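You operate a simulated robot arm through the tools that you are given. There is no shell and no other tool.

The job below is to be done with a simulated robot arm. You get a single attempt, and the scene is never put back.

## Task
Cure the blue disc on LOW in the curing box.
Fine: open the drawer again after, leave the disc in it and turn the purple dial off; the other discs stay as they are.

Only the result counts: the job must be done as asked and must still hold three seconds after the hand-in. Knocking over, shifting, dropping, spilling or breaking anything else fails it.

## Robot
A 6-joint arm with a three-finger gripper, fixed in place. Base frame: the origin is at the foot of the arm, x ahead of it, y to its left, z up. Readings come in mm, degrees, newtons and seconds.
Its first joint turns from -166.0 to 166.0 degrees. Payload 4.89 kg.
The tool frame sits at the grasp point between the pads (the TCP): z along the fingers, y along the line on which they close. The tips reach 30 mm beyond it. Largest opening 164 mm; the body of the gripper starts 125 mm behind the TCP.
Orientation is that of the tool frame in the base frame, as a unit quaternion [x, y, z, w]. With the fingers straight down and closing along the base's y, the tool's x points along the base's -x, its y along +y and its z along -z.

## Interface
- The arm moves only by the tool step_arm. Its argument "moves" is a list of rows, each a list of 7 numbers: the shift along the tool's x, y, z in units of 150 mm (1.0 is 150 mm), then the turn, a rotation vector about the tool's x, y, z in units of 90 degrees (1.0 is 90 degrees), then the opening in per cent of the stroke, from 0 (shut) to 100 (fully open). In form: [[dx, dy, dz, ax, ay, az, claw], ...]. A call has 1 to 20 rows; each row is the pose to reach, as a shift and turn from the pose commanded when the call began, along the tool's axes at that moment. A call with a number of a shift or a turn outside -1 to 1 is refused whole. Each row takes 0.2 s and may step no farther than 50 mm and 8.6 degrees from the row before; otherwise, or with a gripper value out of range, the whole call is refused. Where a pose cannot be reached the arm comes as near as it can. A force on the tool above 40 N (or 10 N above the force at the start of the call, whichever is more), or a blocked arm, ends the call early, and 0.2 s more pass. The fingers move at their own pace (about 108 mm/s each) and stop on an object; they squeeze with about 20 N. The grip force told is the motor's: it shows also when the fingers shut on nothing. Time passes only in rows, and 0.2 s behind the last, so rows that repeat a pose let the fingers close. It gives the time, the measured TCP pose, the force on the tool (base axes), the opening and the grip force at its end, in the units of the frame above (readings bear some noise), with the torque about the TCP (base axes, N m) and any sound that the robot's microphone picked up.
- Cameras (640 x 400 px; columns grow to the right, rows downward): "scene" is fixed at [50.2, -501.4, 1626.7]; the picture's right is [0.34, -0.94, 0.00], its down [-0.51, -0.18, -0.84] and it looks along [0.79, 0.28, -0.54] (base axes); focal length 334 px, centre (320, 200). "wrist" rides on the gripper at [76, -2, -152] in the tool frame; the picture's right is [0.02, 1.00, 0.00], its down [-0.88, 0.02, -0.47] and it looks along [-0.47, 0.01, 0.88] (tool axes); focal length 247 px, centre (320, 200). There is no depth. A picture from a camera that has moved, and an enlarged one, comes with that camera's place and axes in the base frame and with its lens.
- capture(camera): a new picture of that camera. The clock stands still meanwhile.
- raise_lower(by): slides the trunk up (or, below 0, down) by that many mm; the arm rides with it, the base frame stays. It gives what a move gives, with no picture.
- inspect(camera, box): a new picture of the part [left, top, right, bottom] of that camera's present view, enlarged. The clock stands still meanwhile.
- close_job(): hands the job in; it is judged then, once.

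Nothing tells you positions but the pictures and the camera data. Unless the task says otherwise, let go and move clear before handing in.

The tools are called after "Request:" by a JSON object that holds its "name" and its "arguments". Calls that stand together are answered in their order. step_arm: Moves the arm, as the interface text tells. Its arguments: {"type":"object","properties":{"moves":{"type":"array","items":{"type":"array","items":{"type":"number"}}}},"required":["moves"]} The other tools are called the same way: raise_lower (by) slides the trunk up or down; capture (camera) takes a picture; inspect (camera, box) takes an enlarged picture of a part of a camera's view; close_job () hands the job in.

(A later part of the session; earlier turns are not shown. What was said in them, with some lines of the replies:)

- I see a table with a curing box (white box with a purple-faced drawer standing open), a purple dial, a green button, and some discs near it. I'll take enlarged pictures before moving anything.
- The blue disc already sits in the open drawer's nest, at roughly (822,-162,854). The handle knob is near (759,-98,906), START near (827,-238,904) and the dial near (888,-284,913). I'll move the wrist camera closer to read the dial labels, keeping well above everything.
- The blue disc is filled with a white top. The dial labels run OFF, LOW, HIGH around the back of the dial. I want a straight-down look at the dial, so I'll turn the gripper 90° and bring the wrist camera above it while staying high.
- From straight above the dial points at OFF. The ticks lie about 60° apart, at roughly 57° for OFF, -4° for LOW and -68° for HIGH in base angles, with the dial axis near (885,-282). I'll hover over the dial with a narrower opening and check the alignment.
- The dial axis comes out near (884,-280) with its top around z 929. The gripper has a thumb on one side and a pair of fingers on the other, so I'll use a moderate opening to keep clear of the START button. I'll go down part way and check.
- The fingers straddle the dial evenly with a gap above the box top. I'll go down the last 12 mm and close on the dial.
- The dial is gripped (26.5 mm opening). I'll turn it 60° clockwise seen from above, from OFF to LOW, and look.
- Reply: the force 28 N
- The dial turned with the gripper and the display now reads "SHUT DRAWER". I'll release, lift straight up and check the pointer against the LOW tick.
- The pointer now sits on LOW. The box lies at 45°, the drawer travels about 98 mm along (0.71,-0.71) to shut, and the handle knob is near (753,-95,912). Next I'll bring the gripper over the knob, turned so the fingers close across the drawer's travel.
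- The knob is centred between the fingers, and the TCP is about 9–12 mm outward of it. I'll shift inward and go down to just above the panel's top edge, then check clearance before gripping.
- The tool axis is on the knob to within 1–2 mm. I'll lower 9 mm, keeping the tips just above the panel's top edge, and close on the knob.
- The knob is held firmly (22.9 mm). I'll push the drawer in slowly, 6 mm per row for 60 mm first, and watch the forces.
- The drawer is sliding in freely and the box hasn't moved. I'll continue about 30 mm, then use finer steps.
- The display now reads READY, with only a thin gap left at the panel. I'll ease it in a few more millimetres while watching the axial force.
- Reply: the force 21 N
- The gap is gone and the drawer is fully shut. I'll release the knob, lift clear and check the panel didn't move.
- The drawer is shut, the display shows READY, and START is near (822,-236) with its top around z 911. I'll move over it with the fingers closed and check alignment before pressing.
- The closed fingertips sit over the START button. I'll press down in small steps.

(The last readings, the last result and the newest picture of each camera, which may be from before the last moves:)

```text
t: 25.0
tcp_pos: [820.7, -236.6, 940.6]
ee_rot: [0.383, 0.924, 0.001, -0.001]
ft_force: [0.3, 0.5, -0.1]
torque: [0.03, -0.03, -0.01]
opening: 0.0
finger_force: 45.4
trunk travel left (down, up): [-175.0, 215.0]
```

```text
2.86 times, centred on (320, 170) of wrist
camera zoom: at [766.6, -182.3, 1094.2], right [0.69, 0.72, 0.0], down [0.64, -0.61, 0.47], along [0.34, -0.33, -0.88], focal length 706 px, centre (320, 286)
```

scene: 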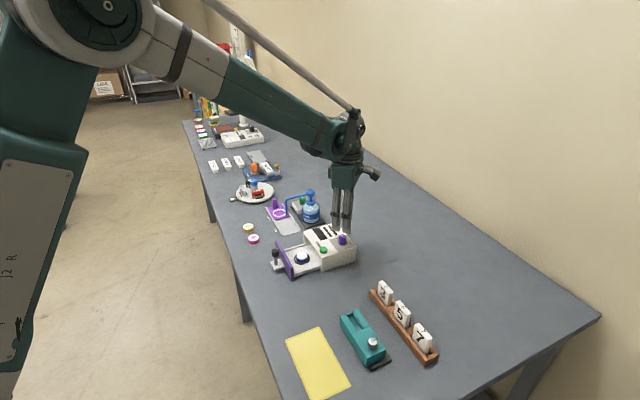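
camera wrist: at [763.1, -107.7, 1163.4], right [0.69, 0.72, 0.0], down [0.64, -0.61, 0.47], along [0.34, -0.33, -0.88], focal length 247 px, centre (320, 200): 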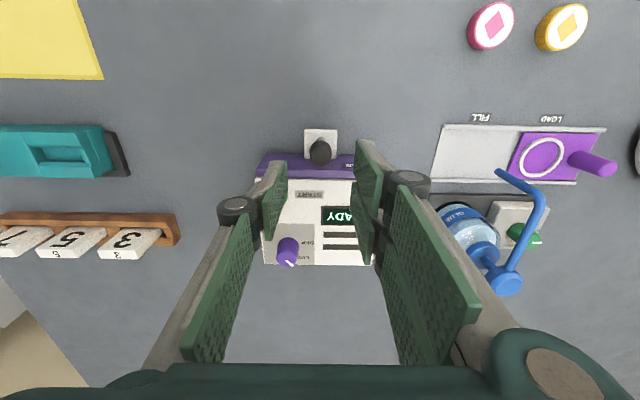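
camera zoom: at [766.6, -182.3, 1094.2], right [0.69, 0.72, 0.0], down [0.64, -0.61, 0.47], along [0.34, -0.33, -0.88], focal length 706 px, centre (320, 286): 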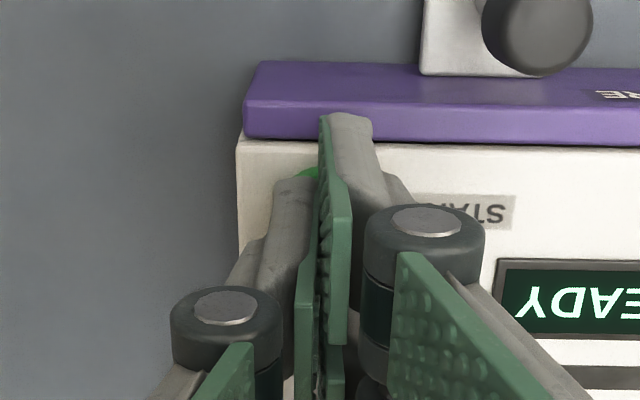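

There's no contact yet at tip height 910.6. I'll continue down in about 1 mm steps.

Request:
{"name": "step_arm", "arguments": {"moves": [[0, 0, 0.007, 0, 0, 0, 0], [0, 0, 0.014, 0, 0, 0, 0], [0, 0, 0.021, 0, 0, 0, 0], [0, 0, 0.028, 0, 0, 0, 0]]}}

Request:
{"name": "inspect", "arguments": {"camera": "wrist", "box": [240, 100, 480, 260]}}

Request:
{"name": "inspect", "arguments": {"camera": "scene", "box": [290, 200, 370, 280]}}

```text
t: 26.0
tcp_pos: [821.4, -235.1, 937.0]
ee_rot: [0.383, 0.924, 0.0, 0.0]
ft_force: [-0.4, -0.3, 2.1]
torque: [-0.02, -0.03, -0.01]
opening: 6.1
finger_force: 45.4
trunk travel left (down, up): [-175.0, 215.0]
heard: click
```

```text
2.50 times, centred on (360, 180) of wrist
camera zoom: at [766.5, -182.3, 1090.4], right [0.69, 0.72, 0.0], down [0.64, -0.61, 0.47], along [0.34, -0.33, -0.88], focal length 617 px, centre (220, 250)
```

zoom: 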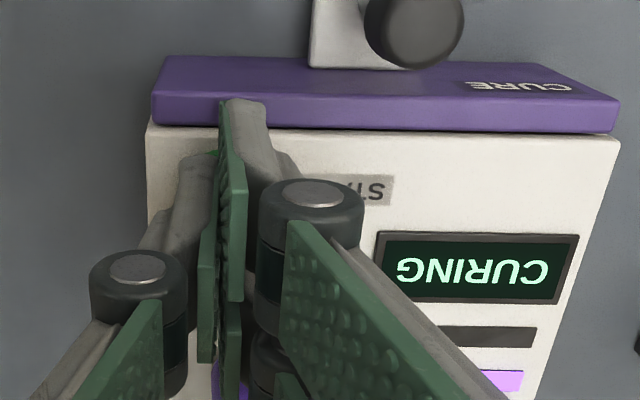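

```text
5.00 times, centred on (330, 240) of scene
camera zoom: at [50.2, -501.4, 1626.7], right [0.34, -0.94, 0.0], down [-0.51, -0.18, -0.84], along [0.79, 0.28, -0.54], focal length 1669 px, centre (270, 0)
```

zoom: 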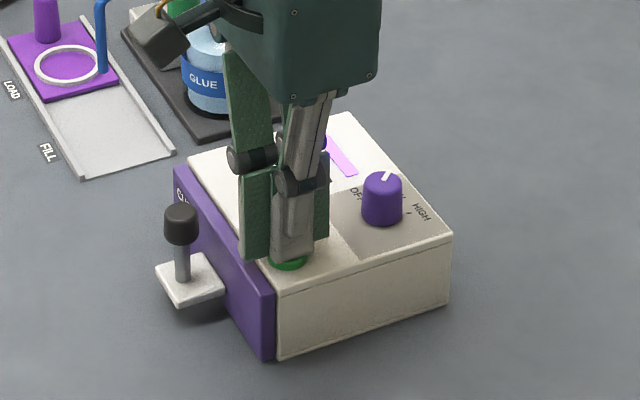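

A click sounded and the display now shows CURING. I'll lift straight up off the button.

Request:
{"name": "step_arm", "arguments": {"moves": [[0, 0, -0.05, 0, 0, 0, 0], [0, 0, -0.2, 0, 0, 0, 0], [0, 0, -0.4, 0, 0, 0, 0], [0, 0, -0.5, 0, 0, 0, 0]]}}

Request:
{"name": "capture", "arguments": {"camera": "wrist"}}

Request:
{"name": "inspect", "arguments": {"camera": "scene", "box": [280, 200, 370, 280]}}

```text
t: 27.0
tcp_pos: [822.7, -234.7, 1012.5]
ee_rot: [0.383, 0.924, 0.0, 0.0]
ft_force: [0.7, -0.4, -0.1]
torque: [0.01, 0.02, 0.0]
opening: 0.0
finger_force: 45.2
trunk travel left (down, up): [-175.0, 215.0]
```

```text
taken
camera wrist: at [766.9, -181.9, 1165.2], right [0.69, 0.72, 0.0], down [0.64, -0.61, 0.47], along [0.34, -0.33, -0.88], focal length 247 px, centre (320, 200)
```

wrist: 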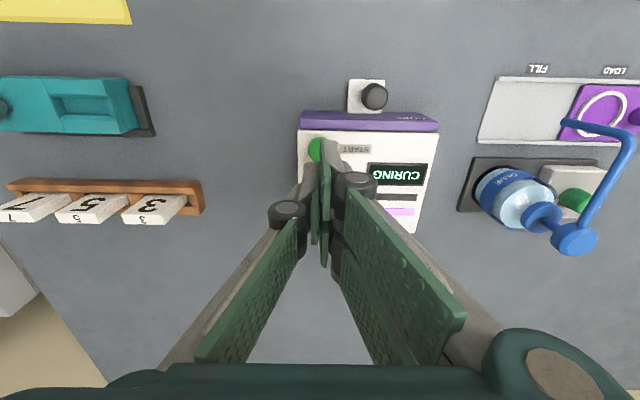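

```text
5.00 times, centred on (325, 240) of scene
camera zoom: at [50.2, -501.4, 1626.7], right [0.34, -0.94, 0.0], down [-0.51, -0.18, -0.84], along [0.79, 0.28, -0.54], focal length 1669 px, centre (295, 0)
```

zoom: 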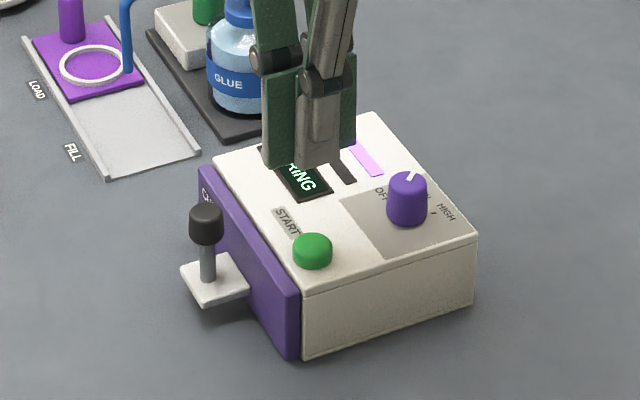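

It is curing on LOW with one lamp bar lit. I'll move to hover above the handle knob while waiting for it to finish.

Request:
{"name": "step_arm", "arguments": {"moves": [[0.12, 0.12, 0, 0, 0, 0, 31], [0.25, 0.24, 0, 0, 0, 0, 31], [0.367, 0.355, 0, 0, 0, 0, 31], [0.367, 0.355, 0, 0, 0, 0, 31], [0.367, 0.355, 0, 0, 0, 0, 31], [0.367, 0.355, 0, 0, 0, 0, 31], [0.367, 0.355, 0, 0, 0, 0, 31]]}}

Request:
{"name": "capture", "arguments": {"camera": "wrist"}}

Request:
{"name": "inspect", "arguments": {"camera": "scene", "box": [280, 200, 370, 280]}}

```text
t: 28.6
tcp_pos: [821.1, -159.3, 1013.1]
ee_rot: [0.383, 0.924, 0.0, 0.0]
ft_force: [0.6, 0.1, -0.4]
torque: [0.01, 0.01, -0.01]
opening: 51.1
finger_force: 0.0
trunk travel left (down, up): [-175.0, 215.0]
```

```text
taken
camera wrist: at [765.3, -104.9, 1165.6], right [0.69, 0.72, 0.0], down [0.64, -0.61, 0.47], along [0.34, -0.33, -0.88], focal length 247 px, centre (320, 200)
```

wrist: 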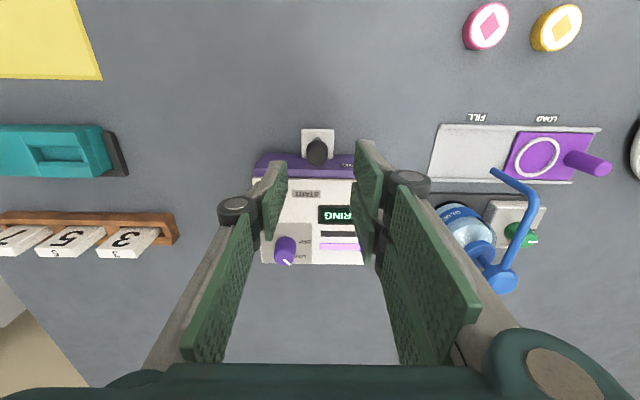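

```text
5.00 times, centred on (325, 240) of scene
camera zoom: at [50.2, -501.4, 1626.7], right [0.34, -0.94, 0.0], down [-0.51, -0.18, -0.84], along [0.79, 0.28, -0.54], focal length 1669 px, centre (295, 0)
```

zoom: 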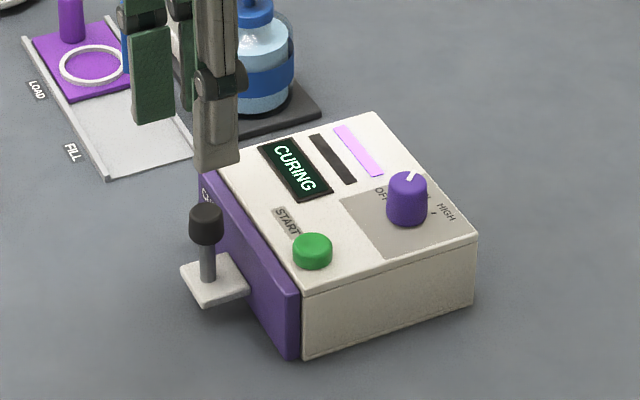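

Still CURING. While waiting I'll check the knob alignment in an enlarged view.

Request:
{"name": "inspect", "arguments": {"camera": "wrist", "box": [250, 115, 390, 215]}}

Request:
{"name": "step_arm", "arguments": {"moves": [[0, 0, 0, 0, 0, 0, 31], [0, 0, 0, 0, 0, 0, 31], [0, 0, 0, 0, 0, 0, 31], [0, 0, 0, 0, 0, 0, 31], [0, 0, 0, 0, 0, 0, 31], [0, 0, 0, 0, 0, 0, 31], [0, 0, 0, 0, 0, 0, 31], [0, 0, 0, 0, 0, 0, 31], [0, 0, 0, 0, 0, 0, 31], [0, 0, 0, 0, 0, 0, 31]]}}

Request:
{"name": "inspect", "arguments": {"camera": "scene", "box": [280, 200, 370, 280]}}

```text
4.00 times, centred on (320, 165) of wrist
camera zoom: at [765.3, -104.9, 1165.6], right [0.69, 0.72, 0.0], down [0.64, -0.61, 0.47], along [0.34, -0.33, -0.88], focal length 988 px, centre (320, 340)
```

zoom: 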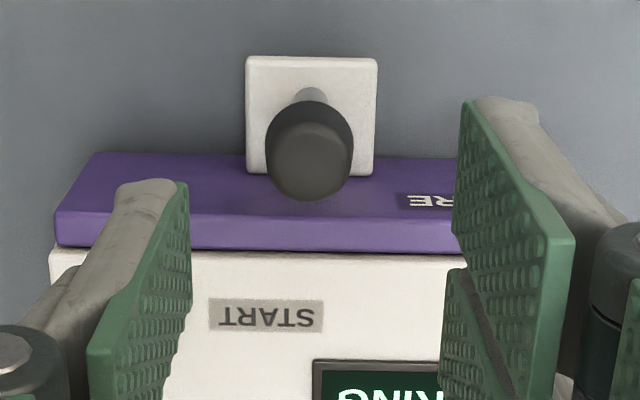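

```text
t: 30.8
tcp_pos: [820.0, -158.2, 1012.8]
ee_rot: [0.383, 0.924, 0.0, 0.0]
ft_force: [-0.5, -0.9, -0.2]
torque: [-0.01, -0.02, 0.01]
opening: 50.9
finger_force: 0.2
trunk travel left (down, up): [-175.0, 215.0]
```

```text
5.00 times, centred on (325, 240) of scene
camera zoom: at [50.2, -501.4, 1626.7], right [0.34, -0.94, 0.0], down [-0.51, -0.18, -0.84], along [0.79, 0.28, -0.54], focal length 1669 px, centre (295, 0)
```

zoom: 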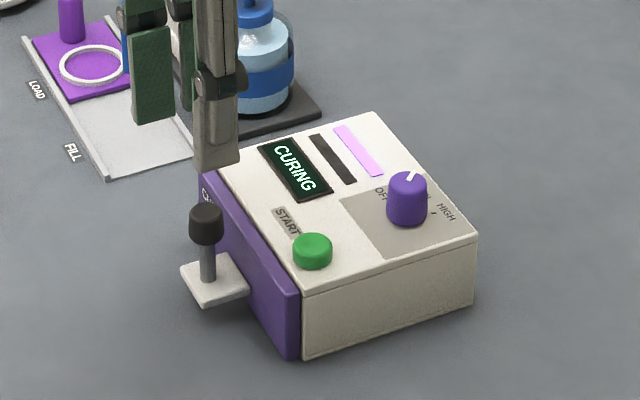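

It is still curing, and the knob sits about 3 mm to the left of the tool axis. I'll correct that now while waiting and listen for the end signal.

Request:
{"name": "step_arm", "arguments": {"moves": [[-0.008, -0.02, 0, 0, 0, 0, 31], [-0.008, -0.02, 0, 0, 0, 0, 31], [-0.008, -0.02, 0, 0, 0, 0, 31], [-0.008, -0.02, 0, 0, 0, 0, 31], [-0.008, -0.02, 0, 0, 0, 0, 31], [-0.008, -0.02, 0, 0, 0, 0, 31], [-0.008, -0.02, 0, 0, 0, 0, 31], [-0.008, -0.02, 0, 0, 0, 0, 31], [-0.008, -0.02, 0, 0, 0, 0, 31], [-0.008, -0.02, 0, 0, 0, 0, 31], [-0.008, -0.02, 0, 0, 0, 0, 31], [-0.008, -0.02, 0, 0, 0, 0, 31], [-0.008, -0.02, 0, 0, 0, 0, 31], [-0.008, -0.02, 0, 0, 0, 0, 31], [-0.008, -0.02, 0, 0, 0, 0, 31], [-0.008, -0.02, 0, 0, 0, 0, 31], [-0.008, -0.02, 0, 0, 0, 0, 31], [-0.008, -0.02, 0, 0, 0, 0, 31], [-0.008, -0.02, 0, 0, 0, 0, 31], [-0.008, -0.02, 0, 0, 0, 0, 31]]}}

Request:
{"name": "inspect", "arguments": {"camera": "scene", "box": [280, 200, 370, 280]}}

Request:
{"name": "inspect", "arguments": {"camera": "wrist", "box": [250, 115, 390, 215]}}

```text
t: 35.0
tcp_pos: [819.1, -160.7, 1012.4]
ee_rot: [0.382, 0.924, 0.0, 0.0]
ft_force: [0.4, -0.4, -0.1]
torque: [0.04, 0.02, 0.01]
opening: 50.7
finger_force: 0.0
trunk travel left (down, up): [-175.0, 215.0]
```

```text
5.00 times, centred on (325, 240) of scene
camera zoom: at [50.2, -501.4, 1626.7], right [0.34, -0.94, 0.0], down [-0.51, -0.18, -0.84], along [0.79, 0.28, -0.54], focal length 1669 px, centre (295, 0)
```

zoom: 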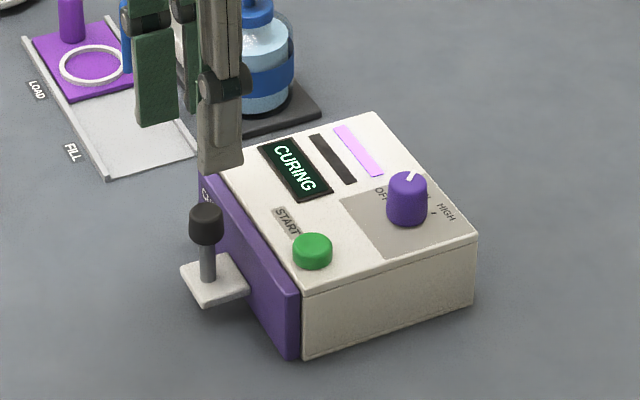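

```text
4.00 times, centred on (320, 165) of wrist
camera zoom: at [764.0, -108.0, 1165.4], right [0.69, 0.72, 0.0], down [0.64, -0.61, 0.47], along [0.34, -0.33, -0.88], focal length 988 px, centre (320, 340)
```

zoom: 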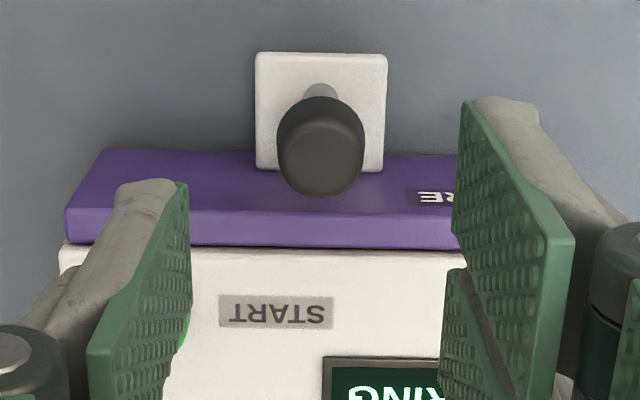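

The knob is now centred and the box is still curing after about 9 s. I'll keep waiting.

Request:
{"name": "step_arm", "arguments": {"moves": [[0, 0, 0, 0, 0, 0, 31], [0, 0, 0, 0, 0, 0, 31], [0, 0, 0, 0, 0, 0, 31], [0, 0, 0, 0, 0, 0, 31], [0, 0, 0, 0, 0, 0, 31], [0, 0, 0, 0, 0, 0, 31], [0, 0, 0, 0, 0, 0, 31], [0, 0, 0, 0, 0, 0, 31], [0, 0, 0, 0, 0, 0, 31], [0, 0, 0, 0, 0, 0, 31], [0, 0, 0, 0, 0, 0, 31], [0, 0, 0, 0, 0, 0, 31], [0, 0, 0, 0, 0, 0, 31], [0, 0, 0, 0, 0, 0, 31], [0, 0, 0, 0, 0, 0, 31], [0, 0, 0, 0, 0, 0, 31], [0, 0, 0, 0, 0, 0, 31], [0, 0, 0, 0, 0, 0, 31], [0, 0, 0, 0, 0, 0, 31], [0, 0, 0, 0, 0, 0, 31]]}}

Request:
{"name": "inspect", "arguments": {"camera": "scene", "box": [280, 200, 370, 280]}}

```text
t: 39.2
tcp_pos: [819.7, -161.5, 1013.0]
ee_rot: [0.383, 0.924, 0.0, -0.001]
ft_force: [-0.2, 0.2, -0.1]
torque: [0.01, 0.03, 0.01]
opening: 50.8
finger_force: 0.1
trunk travel left (down, up): [-175.0, 215.0]
```

```text
5.00 times, centred on (325, 240) of scene
camera zoom: at [50.2, -501.4, 1626.7], right [0.34, -0.94, 0.0], down [-0.51, -0.18, -0.84], along [0.79, 0.28, -0.54], focal length 1669 px, centre (295, 0)
```

zoom: 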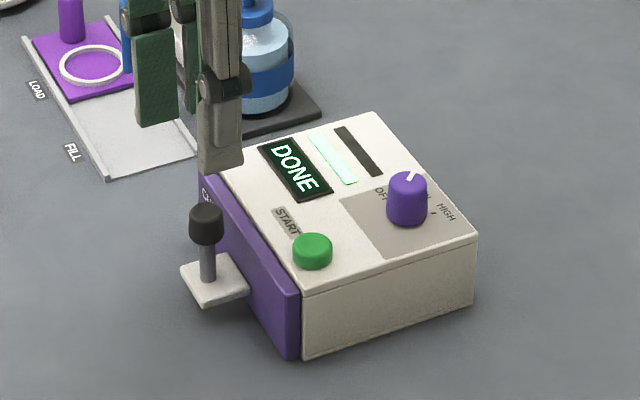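

The display says DONE. I'll lower onto the knob and grip it.

Request:
{"name": "step_arm", "arguments": {"moves": [[0, 0, 0.15, 0, 0, 0, 31], [0, 0, 0.3, 0, 0, 0, 31], [0, 0, 0.42, 0, 0, 0, 31], [0, 0, 0.48, 0, 0, 0, 31], [0, 0, 0.51, 0, 0, 0, 31], [0, 0, 0.51, 0, 0, 0, 15], [0, 0, 0.51, 0, 0, 0, 0], [0, 0, 0.51, 0, 0, 0, 0], [0, 0, 0.51, 0, 0, 0, 0]]}}

Request:
{"name": "inspect", "arguments": {"camera": "wrist", "box": [220, 120, 420, 270]}}

```text
t: 41.2
tcp_pos: [818.5, -161.7, 936.2]
ee_rot: [0.383, 0.924, 0.0, 0.0]
ft_force: [4.8, 6.2, -3.0]
torque: [0.13, -0.14, 0.07]
opening: 22.6
finger_force: 44.7
trunk travel left (down, up): [-175.0, 215.0]
```

```text
2.67 times, centred on (320, 195) of wrist
camera zoom: at [764.3, -108.3, 1088.8], right [0.69, 0.72, 0.0], down [0.64, -0.61, 0.47], along [0.34, -0.33, -0.88], focal length 659 px, centre (320, 213)
```

zoom: 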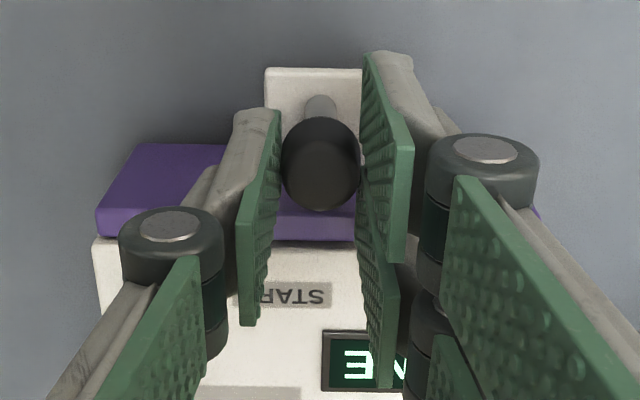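

The knob is gripped again. I'll pull the drawer out slowly, 60 mm first.

Request:
{"name": "step_arm", "arguments": {"moves": [[0.02, 0, 0, 0, 0, 0, 0], [0.06, 0, 0, 0, 0, 0, 0], [0.1, 0, 0, 0, 0, 0, 0], [0.14, 0, 0, 0, 0, 0, 0], [0.18, 0, 0, 0, 0, 0, 0], [0.22, 0, 0, 0, 0, 0, 0], [0.26, 0, 0, 0, 0, 0, 0], [0.3, 0, 0, 0, 0, 0, 0], [0.34, 0, 0, 0, 0, 0, 0], [0.38, 0, 0, 0, 0, 0, 0], [0.4, 0, 0, 0, 0, 0, 0]]}}

Request:
{"name": "inspect", "arguments": {"camera": "scene", "box": [250, 190, 370, 290]}}

Request:
{"name": "inspect", "arguments": {"camera": "wrist", "box": [220, 120, 420, 320]}}

```text
t: 43.6
tcp_pos: [776.7, -119.2, 935.4]
ee_rot: [0.382, 0.924, 0.0, -0.001]
ft_force: [11.4, 11.7, 19.3]
torque: [0.14, -0.46, 0.01]
opening: 22.7
finger_force: 45.3
trunk travel left (down, up): [-175.0, 215.0]
```

```text
4.00 times, centred on (310, 240) of scene
camera zoom: at [50.2, -501.4, 1626.7], right [0.34, -0.94, 0.0], down [-0.51, -0.18, -0.84], along [0.79, 0.28, -0.54], focal length 1336 px, centre (360, 40)
```

zoom: 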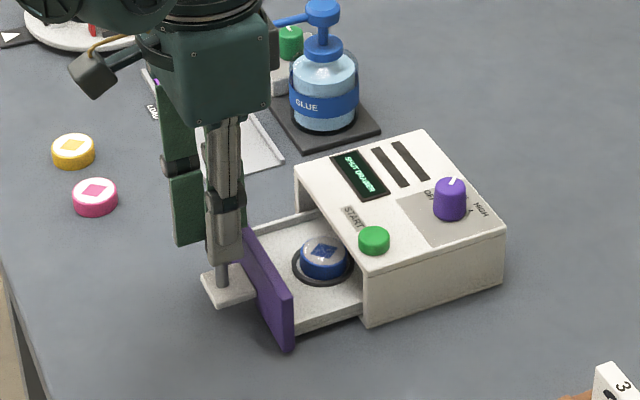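

```text
2.00 times, centred on (320, 220) of wrist
camera zoom: at [721.4, -65.5, 1088.7], right [0.69, 0.72, 0.0], down [0.64, -0.61, 0.47], along [0.34, -0.33, -0.88], focal length 494 px, centre (320, 160)
```

zoom: 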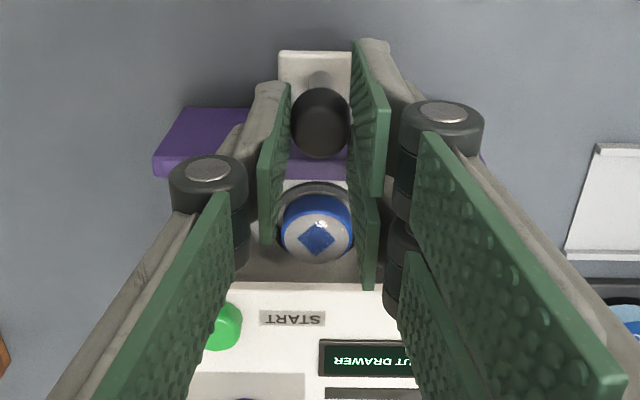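

The disc now shows a blue diamond pattern under a clear top, so it looks cured, and the drawer is sliding out fine. I'll pull about 30 mm more.

Request:
{"name": "step_arm", "arguments": {"moves": [[0.03, 0, 0, 0, 0, 0, 0], [0.06, 0, 0, 0, 0, 0, 0], [0.09, 0, 0, 0, 0, 0, 0], [0.12, 0, 0, 0, 0, 0, 0], [0.15, 0, 0, 0, 0, 0, 0], [0.18, 0, 0, 0, 0, 0, 0], [0.2, 0, 0, 0, 0, 0, 0]]}}

Request:
{"name": "inspect", "arguments": {"camera": "scene", "box": [250, 190, 370, 290]}}

Request:
{"name": "inspect", "arguments": {"camera": "wrist", "box": [220, 120, 420, 320]}}

```text
t: 45.2
tcp_pos: [754.4, -97.6, 935.2]
ee_rot: [0.382, 0.924, 0.0, 0.0]
ft_force: [16.3, 16.2, 19.6]
torque: [0.45, -0.5, 0.16]
opening: 22.6
finger_force: 45.2
trunk travel left (down, up): [-175.0, 215.0]
```

```text
4.00 times, centred on (310, 240) of scene
camera zoom: at [50.2, -501.4, 1626.7], right [0.34, -0.94, 0.0], down [-0.51, -0.18, -0.84], along [0.79, 0.28, -0.54], focal length 1336 px, centre (360, 40)
```

zoom: 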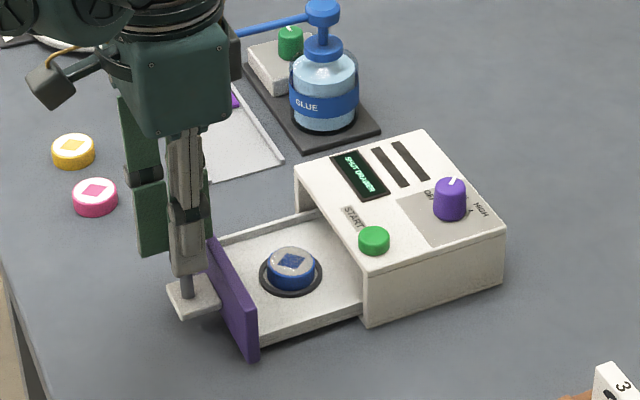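

```text
2.00 times, centred on (320, 220) of wrist
camera zoom: at [700.2, -44.5, 1088.7], right [0.69, 0.72, 0.0], down [0.64, -0.61, 0.47], along [0.34, -0.33, -0.88], focal length 494 px, centre (320, 160)
```

zoom: 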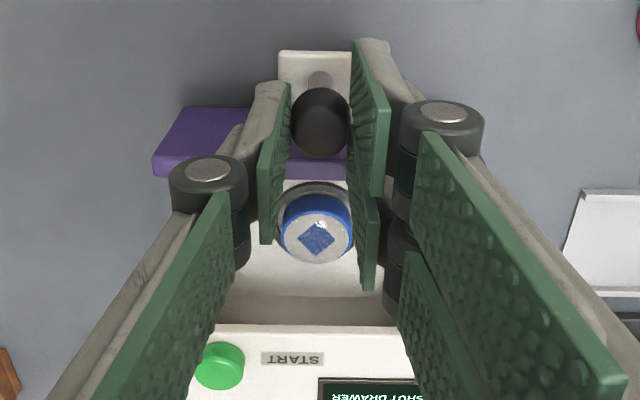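

The drawer is within about 3 mm of where it stood originally. I'll ease it the last bit.

Request:
{"name": "step_arm", "arguments": {"moves": [[0.01, 0, 0, 0, 0, 0, 0], [0.02, 0, 0, 0, 0, 0, 0], [0.02, 0, 0, 0, 0, 0, 0]]}}

Request:
{"name": "inspect", "arguments": {"camera": "scene", "box": [250, 190, 370, 290]}}

```text
t: 46.0
tcp_pos: [753.8, -96.0, 935.9]
ee_rot: [0.383, 0.924, 0.0, 0.0]
ft_force: [13.7, 14.7, 10.7]
torque: [0.31, -0.48, 0.06]
opening: 22.6
finger_force: 44.6
trunk travel left (down, up): [-175.0, 215.0]
```

```text
4.00 times, centred on (310, 240) of scene
camera zoom: at [50.2, -501.4, 1626.7], right [0.34, -0.94, 0.0], down [-0.51, -0.18, -0.84], along [0.79, 0.28, -0.54], focal length 1336 px, centre (360, 40)
```

zoom: 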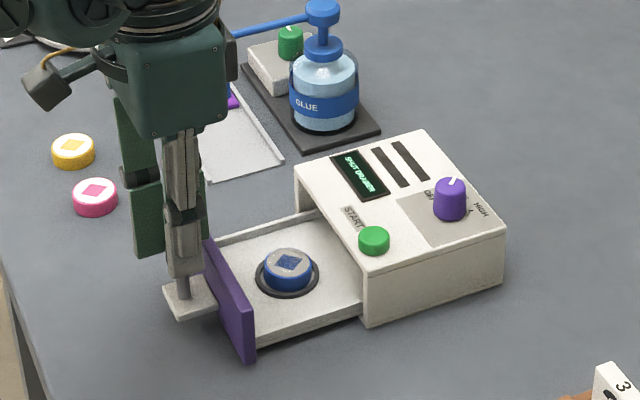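

The drawer is back to its original open position. I'll release the knob and lift clear.

Request:
{"name": "step_arm", "arguments": {"moves": [[0, 0, 0, 0, 0, 0, 10], [0, 0, 0, 0, 0, 0, 20], [0, 0, 0, 0, 0, 0, 31], [0, 0, 0, 0, 0, 0, 31], [0, 0, -0.1, 0, 0, 0, 31], [0, 0, -0.3, 0, 0, 0, 31], [0, 0, -0.6, 0, 0, 0, 31]]}}

Request:
{"name": "capture", "arguments": {"camera": "wrist"}}

Request:
{"name": "inspect", "arguments": {"camera": "scene", "box": [250, 190, 370, 290]}}

```text
t: 47.6
tcp_pos: [752.7, -96.2, 1025.0]
ee_rot: [0.382, 0.924, 0.0, 0.0]
ft_force: [2.2, -0.7, -0.1]
torque: [0.03, 0.24, 0.04]
opening: 51.0
finger_force: 0.1
trunk travel left (down, up): [-175.0, 215.0]
```

```text
taken
camera wrist: at [698.5, -43.1, 1179.1], right [0.69, 0.72, 0.0], down [0.64, -0.61, 0.47], along [0.34, -0.33, -0.88], focal length 247 px, centre (320, 200)
```

wrist: 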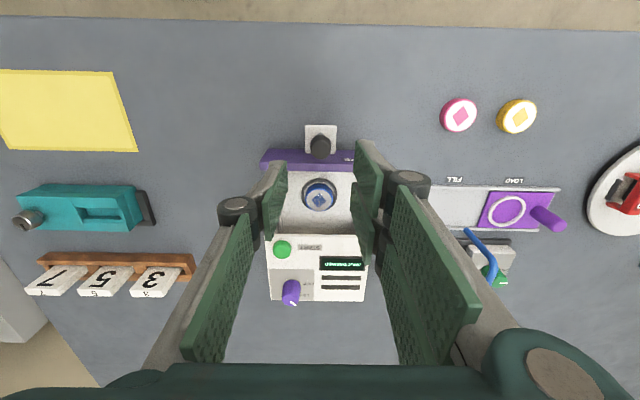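

```text
4.00 times, centred on (310, 240) of scene
camera zoom: at [50.2, -501.4, 1626.7], right [0.34, -0.94, 0.0], down [-0.51, -0.18, -0.84], along [0.79, 0.28, -0.54], focal length 1336 px, centre (360, 40)
```

zoom: 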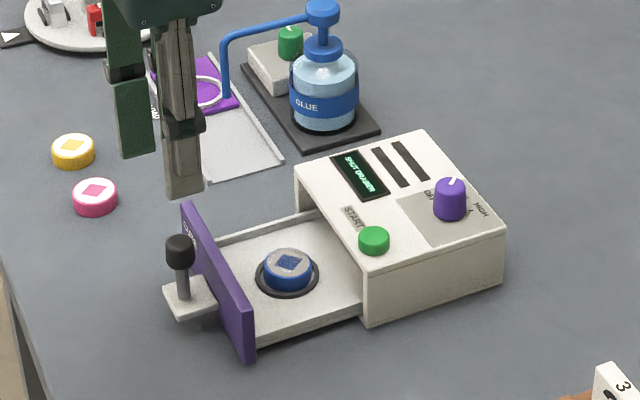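

The drawer is open with the cured disc in it. Next I'll bring the gripper back above the dial, using the same approach orientation as when I released it at LOW.

Request:
{"name": "step_arm", "arguments": {"moves": [[-0.149, -0.025, 0, 0, 0, -0.083, 31], [-0.297, -0.05, 0, 0, 0, -0.167, 31], [-0.446, -0.074, 0, 0, 0, -0.25, 31], [-0.594, -0.099, 0, 0, 0, -0.333, 31], [-0.743, -0.124, 0, 0, 0, -0.4167, 31]]}}

Request:
{"name": "step_arm", "arguments": {"moves": [[-0.103, -0.11, 0, 0, 0, -0.083, 31], [-0.206, -0.22, 0, 0, 0, -0.167, 31], [-0.308, -0.33, 0, 0, 0, -0.25, 31], [-0.411, -0.44, 0, 0, 0, -0.333, 31], [-0.514, -0.55, 0, 0, 0, -0.4167, 31], [-0.514, -0.55, 0, 0, 0, -0.4167, 31]]}}

Request:
{"name": "inspect", "arguments": {"camera": "wrist", "box": [260, 90, 380, 210]}}

Request:
{"name": "inspect", "arguments": {"camera": "scene", "box": [250, 190, 370, 290]}}

```text
t: 48.8
tcp_pos: [818.7, -188.1, 1025.6]
ee_rot: [0.063, 0.998, -0.001, 0.0]
ft_force: [0.2, 0.6, -0.5]
torque: [-0.13, -0.08, 0.03]
opening: 50.9
finger_force: 0.1
trunk travel left (down, up): [-175.0, 215.0]
```

```text
t: 50.2
tcp_pos: [885.5, -280.8, 1026.3]
ee_rot: [-0.259, 0.966, 0.0, 0.0]
ft_force: [-0.1, 0.5, -1.3]
torque: [0.01, -0.02, 0.02]
opening: 51.0
finger_force: 0.1
trunk travel left (down, up): [-175.0, 215.0]
```

```text
3.33 times, centred on (320, 150) of wrist
camera zoom: at [820.1, -319.8, 1179.1], right [-0.52, 0.85, 0.0], down [0.75, 0.46, 0.47], along [0.4, 0.25, -0.88], focal length 823 px, centre (320, 367)
```

zoom: 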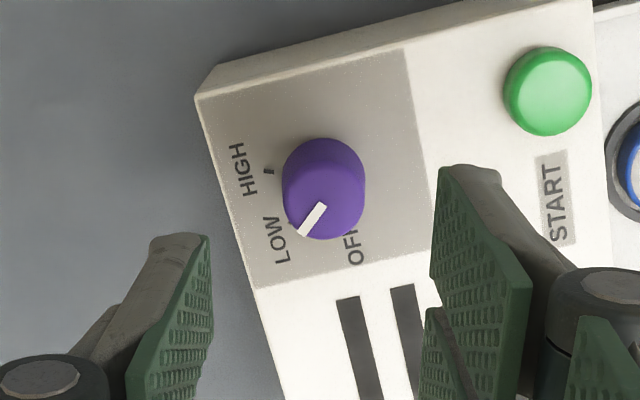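

```text
4.00 times, centred on (310, 240) of scene
camera zoom: at [50.2, -501.4, 1626.7], right [0.34, -0.94, 0.0], down [-0.51, -0.18, -0.84], along [0.79, 0.28, -0.54], focal length 1336 px, centre (360, 40)
```

zoom: 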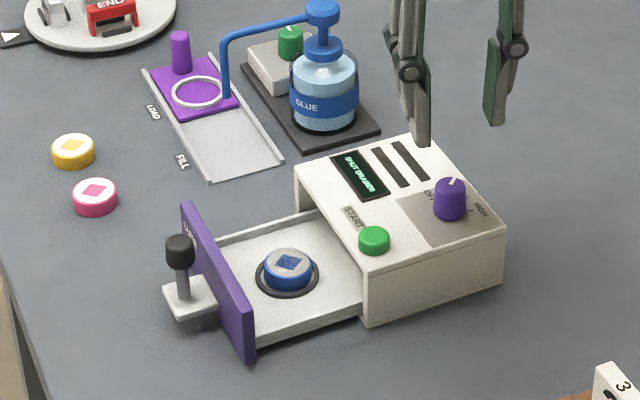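

The dial is centred between the fingers, with about 1.5 mm to correct. I'll lower over it, grip, and check before turning.

Request:
{"name": "step_arm", "arguments": {"moves": [[0.008, 0, 0.15, 0, 0, 0, 31], [0.008, 0, 0.3, 0, 0, 0, 31], [0.008, 0, 0.45, 0, 0, 0, 31], [0.008, 0, 0.54, 0, 0, 0, 31], [0.008, 0, 0.593, 0, 0, 0, 31], [0.008, 0, 0.593, 0, 0, 0, 15], [0.008, 0, 0.593, 0, 0, 0, 0], [0.008, 0, 0.593, 0, 0, 0, 0], [0.008, 0, 0.593, 0, 0, 0, 0]]}}

Request:
{"name": "inspect", "arguments": {"camera": "wrist", "box": [240, 80, 400, 240]}}

```text
t: 52.2
tcp_pos: [882.8, -281.1, 936.9]
ee_rot: [-0.259, 0.966, 0.0, 0.001]
ft_force: [2.5, 1.7, -3.5]
torque: [0.1, -0.13, 0.01]
opening: 26.6
finger_force: 44.9
trunk travel left (down, up): [-175.0, 215.0]
```

```text
2.50 times, centred on (320, 160) of wrist
camera zoom: at [818.4, -319.7, 1089.4], right [-0.52, 0.85, 0.0], down [0.75, 0.46, 0.47], along [0.4, 0.25, -0.88], focal length 617 px, centre (320, 300)
```

zoom: 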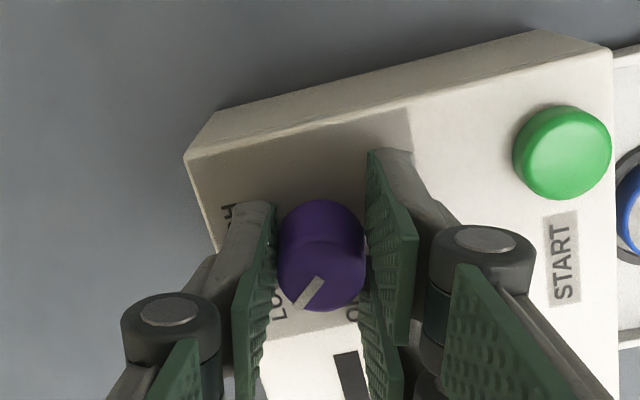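

The dial is gripped with small forces. I'll turn it 60° counter-clockwise, from LOW back to OFF.

Request:
{"name": "step_arm", "arguments": {"moves": [[0, 0, 0, 0, 0, -0.083, 0], [0, 0, 0, 0, 0, -0.167, 0], [0, 0, 0, 0, 0, -0.25, 0], [0, 0, 0, 0, 0, -0.333, 0], [0, 0, 0, 0, 0, -0.417, 0], [0, 0, 0, 0, 0, -0.5, 0], [0, 0, 0, 0, 0, -0.583, 0], [0, 0, 0, 0, 0, -0.667, 0], [0, 0, 0, 0, 0, -0.667, 0]]}}

Request:
{"name": "inspect", "arguments": {"camera": "wrist", "box": [240, 80, 400, 240]}}

Request:
{"name": "inspect", "arguments": {"camera": "scene", "box": [280, 200, 370, 280]}}

```text
t: 54.2
tcp_pos: [884.4, -280.2, 935.7]
ee_rot: [0.708, -0.707, 0.0, 0.0]
ft_force: [-3.6, 9.8, -3.9]
torque: [0.23, 0.1, -0.38]
opening: 26.6
finger_force: 45.1
trunk travel left (down, up): [-175.0, 215.0]
```

```text
2.50 times, centred on (320, 160) of wrist
camera zoom: at [885.7, -356.2, 1089.4], right [-1.0, -0.02, 0.0], down [-0.02, 0.88, 0.47], along [-0.01, 0.47, -0.88], focal length 617 px, centre (320, 300)
```

zoom: 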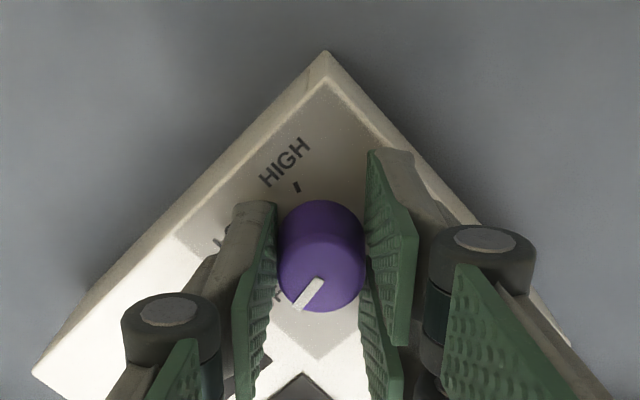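

```text
5.00 times, centred on (325, 240) of scene
camera zoom: at [50.2, -501.4, 1626.7], right [0.34, -0.94, 0.0], down [-0.51, -0.18, -0.84], along [0.79, 0.28, -0.54], focal length 1669 px, centre (295, 0)
```

zoom: 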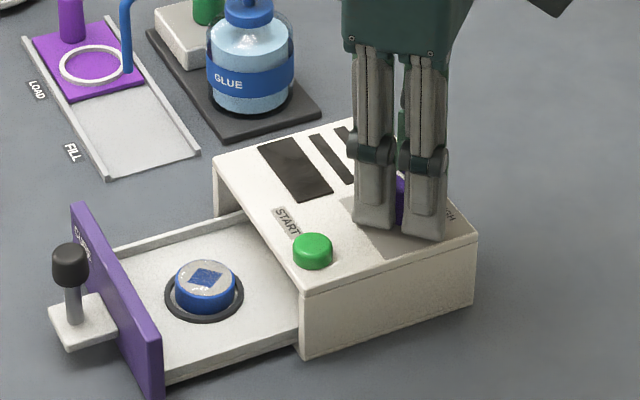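

The display has gone dark, so the dial is at OFF. I'll release, lift clear and verify.

Request:
{"name": "step_arm", "arguments": {"moves": [[0, 0, 0, 0, 0, 0, 10], [0, 0, 0, 0, 0, 0, 20], [0, 0, 0, 0, 0, 0, 31], [0, 0, 0, 0, 0, 0, 31], [0, 0, -0.15, 0, 0, 0, 31], [0, 0, -0.4, 0, 0, 0, 31], [0, 0, -0.7, 0, 0, 0, 31], [0, 0, -0.95, 0, 0, 0, 31], [0, 0, -0.95, 0, 0, 0, 31]]}}

Request:
{"name": "capture", "arguments": {"camera": "wrist"}}

Request:
{"name": "inspect", "arguments": {"camera": "wrist", "box": [250, 80, 390, 220]}}

Request:
{"name": "capture", "arguments": {"camera": "scene"}}

Request:
{"name": "inspect", "arguments": {"camera": "scene", "box": [220, 180, 380, 290]}}

```text
t: 56.2
tcp_pos: [882.6, -281.4, 1080.0]
ee_rot: [-0.707, 0.707, 0.0, 0.0]
ft_force: [-0.2, 0.8, -0.1]
torque: [-0.06, -0.04, -0.01]
opening: 50.8
finger_force: 0.1
trunk travel left (down, up): [-175.0, 215.0]
```

```text
taken
camera wrist: at [884.9, -357.0, 1233.2], right [-1.0, -0.02, 0.0], down [-0.02, 0.88, 0.47], along [-0.01, 0.47, -0.88], focal length 247 px, centre (320, 200)
```

wrist: 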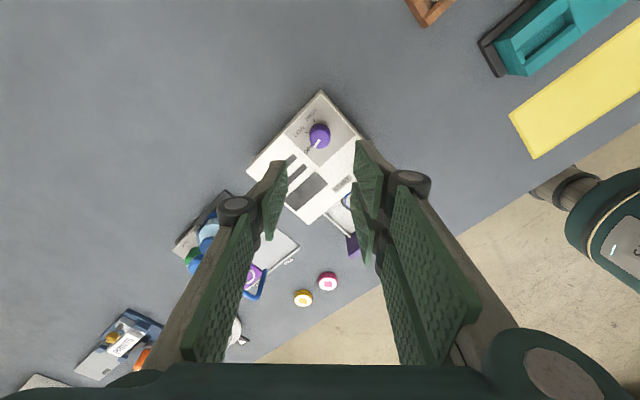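

```text
2.86 times, centred on (320, 150) of wrist
camera zoom: at [884.9, -357.0, 1233.2], right [-1.0, -0.02, 0.0], down [-0.02, 0.88, 0.47], along [-0.01, 0.47, -0.88], focal length 706 px, centre (320, 343)
```

zoom: 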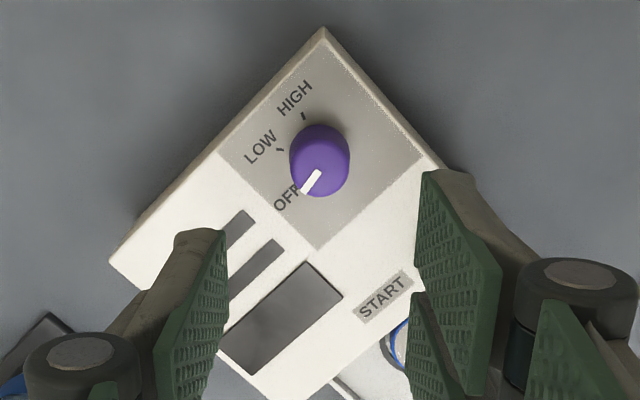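

```text
taken
```

scene: 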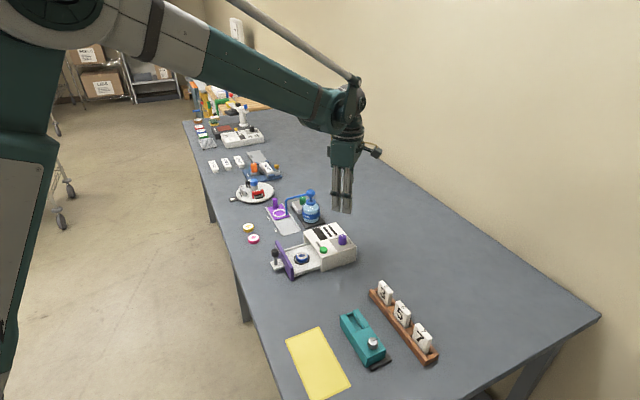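

```text
3.64 times, centred on (300, 235) of scene
camera zoom: at [50.2, -501.4, 1626.7], right [0.34, -0.94, 0.0], down [-0.51, -0.18, -0.84], along [0.79, 0.28, -0.54], focal length 1214 px, centre (393, 73)
```

zoom: 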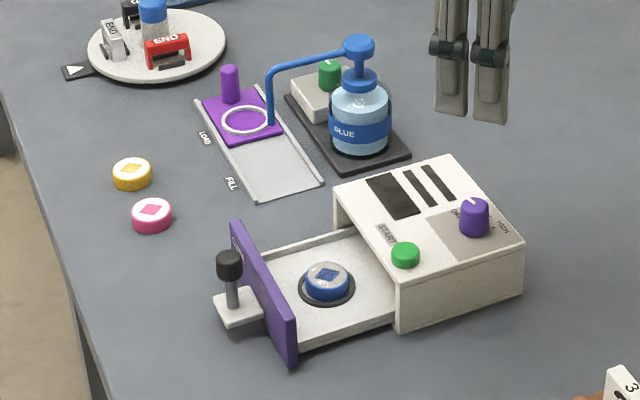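

The dial points at OFF and the display is dark. The drawer is fully open with the cured blue disc in its nest, and the other discs are where they were. The gripper is empty and clear, so I'm handing in.

Request:
{"name": "close_job", "arguments": {}}

```text
The job is handed in.
```

The blue disc was cured on LOW. The box ran its full cycle and the display went from CURING to DONE.

- **Drawer:** it is open again, back where it started, with the disc still in its nest. The disc now shows a blue diamond under a clear top.
- **Dial:** the purple dial is turned back to OFF and the display is dark.
- **Other items:** in the last pictures the other discs and the rest of the table had not moved, and the gripper was empty and clear.

I handed the job in, but no verdict came back, so I don't know how it was judged.
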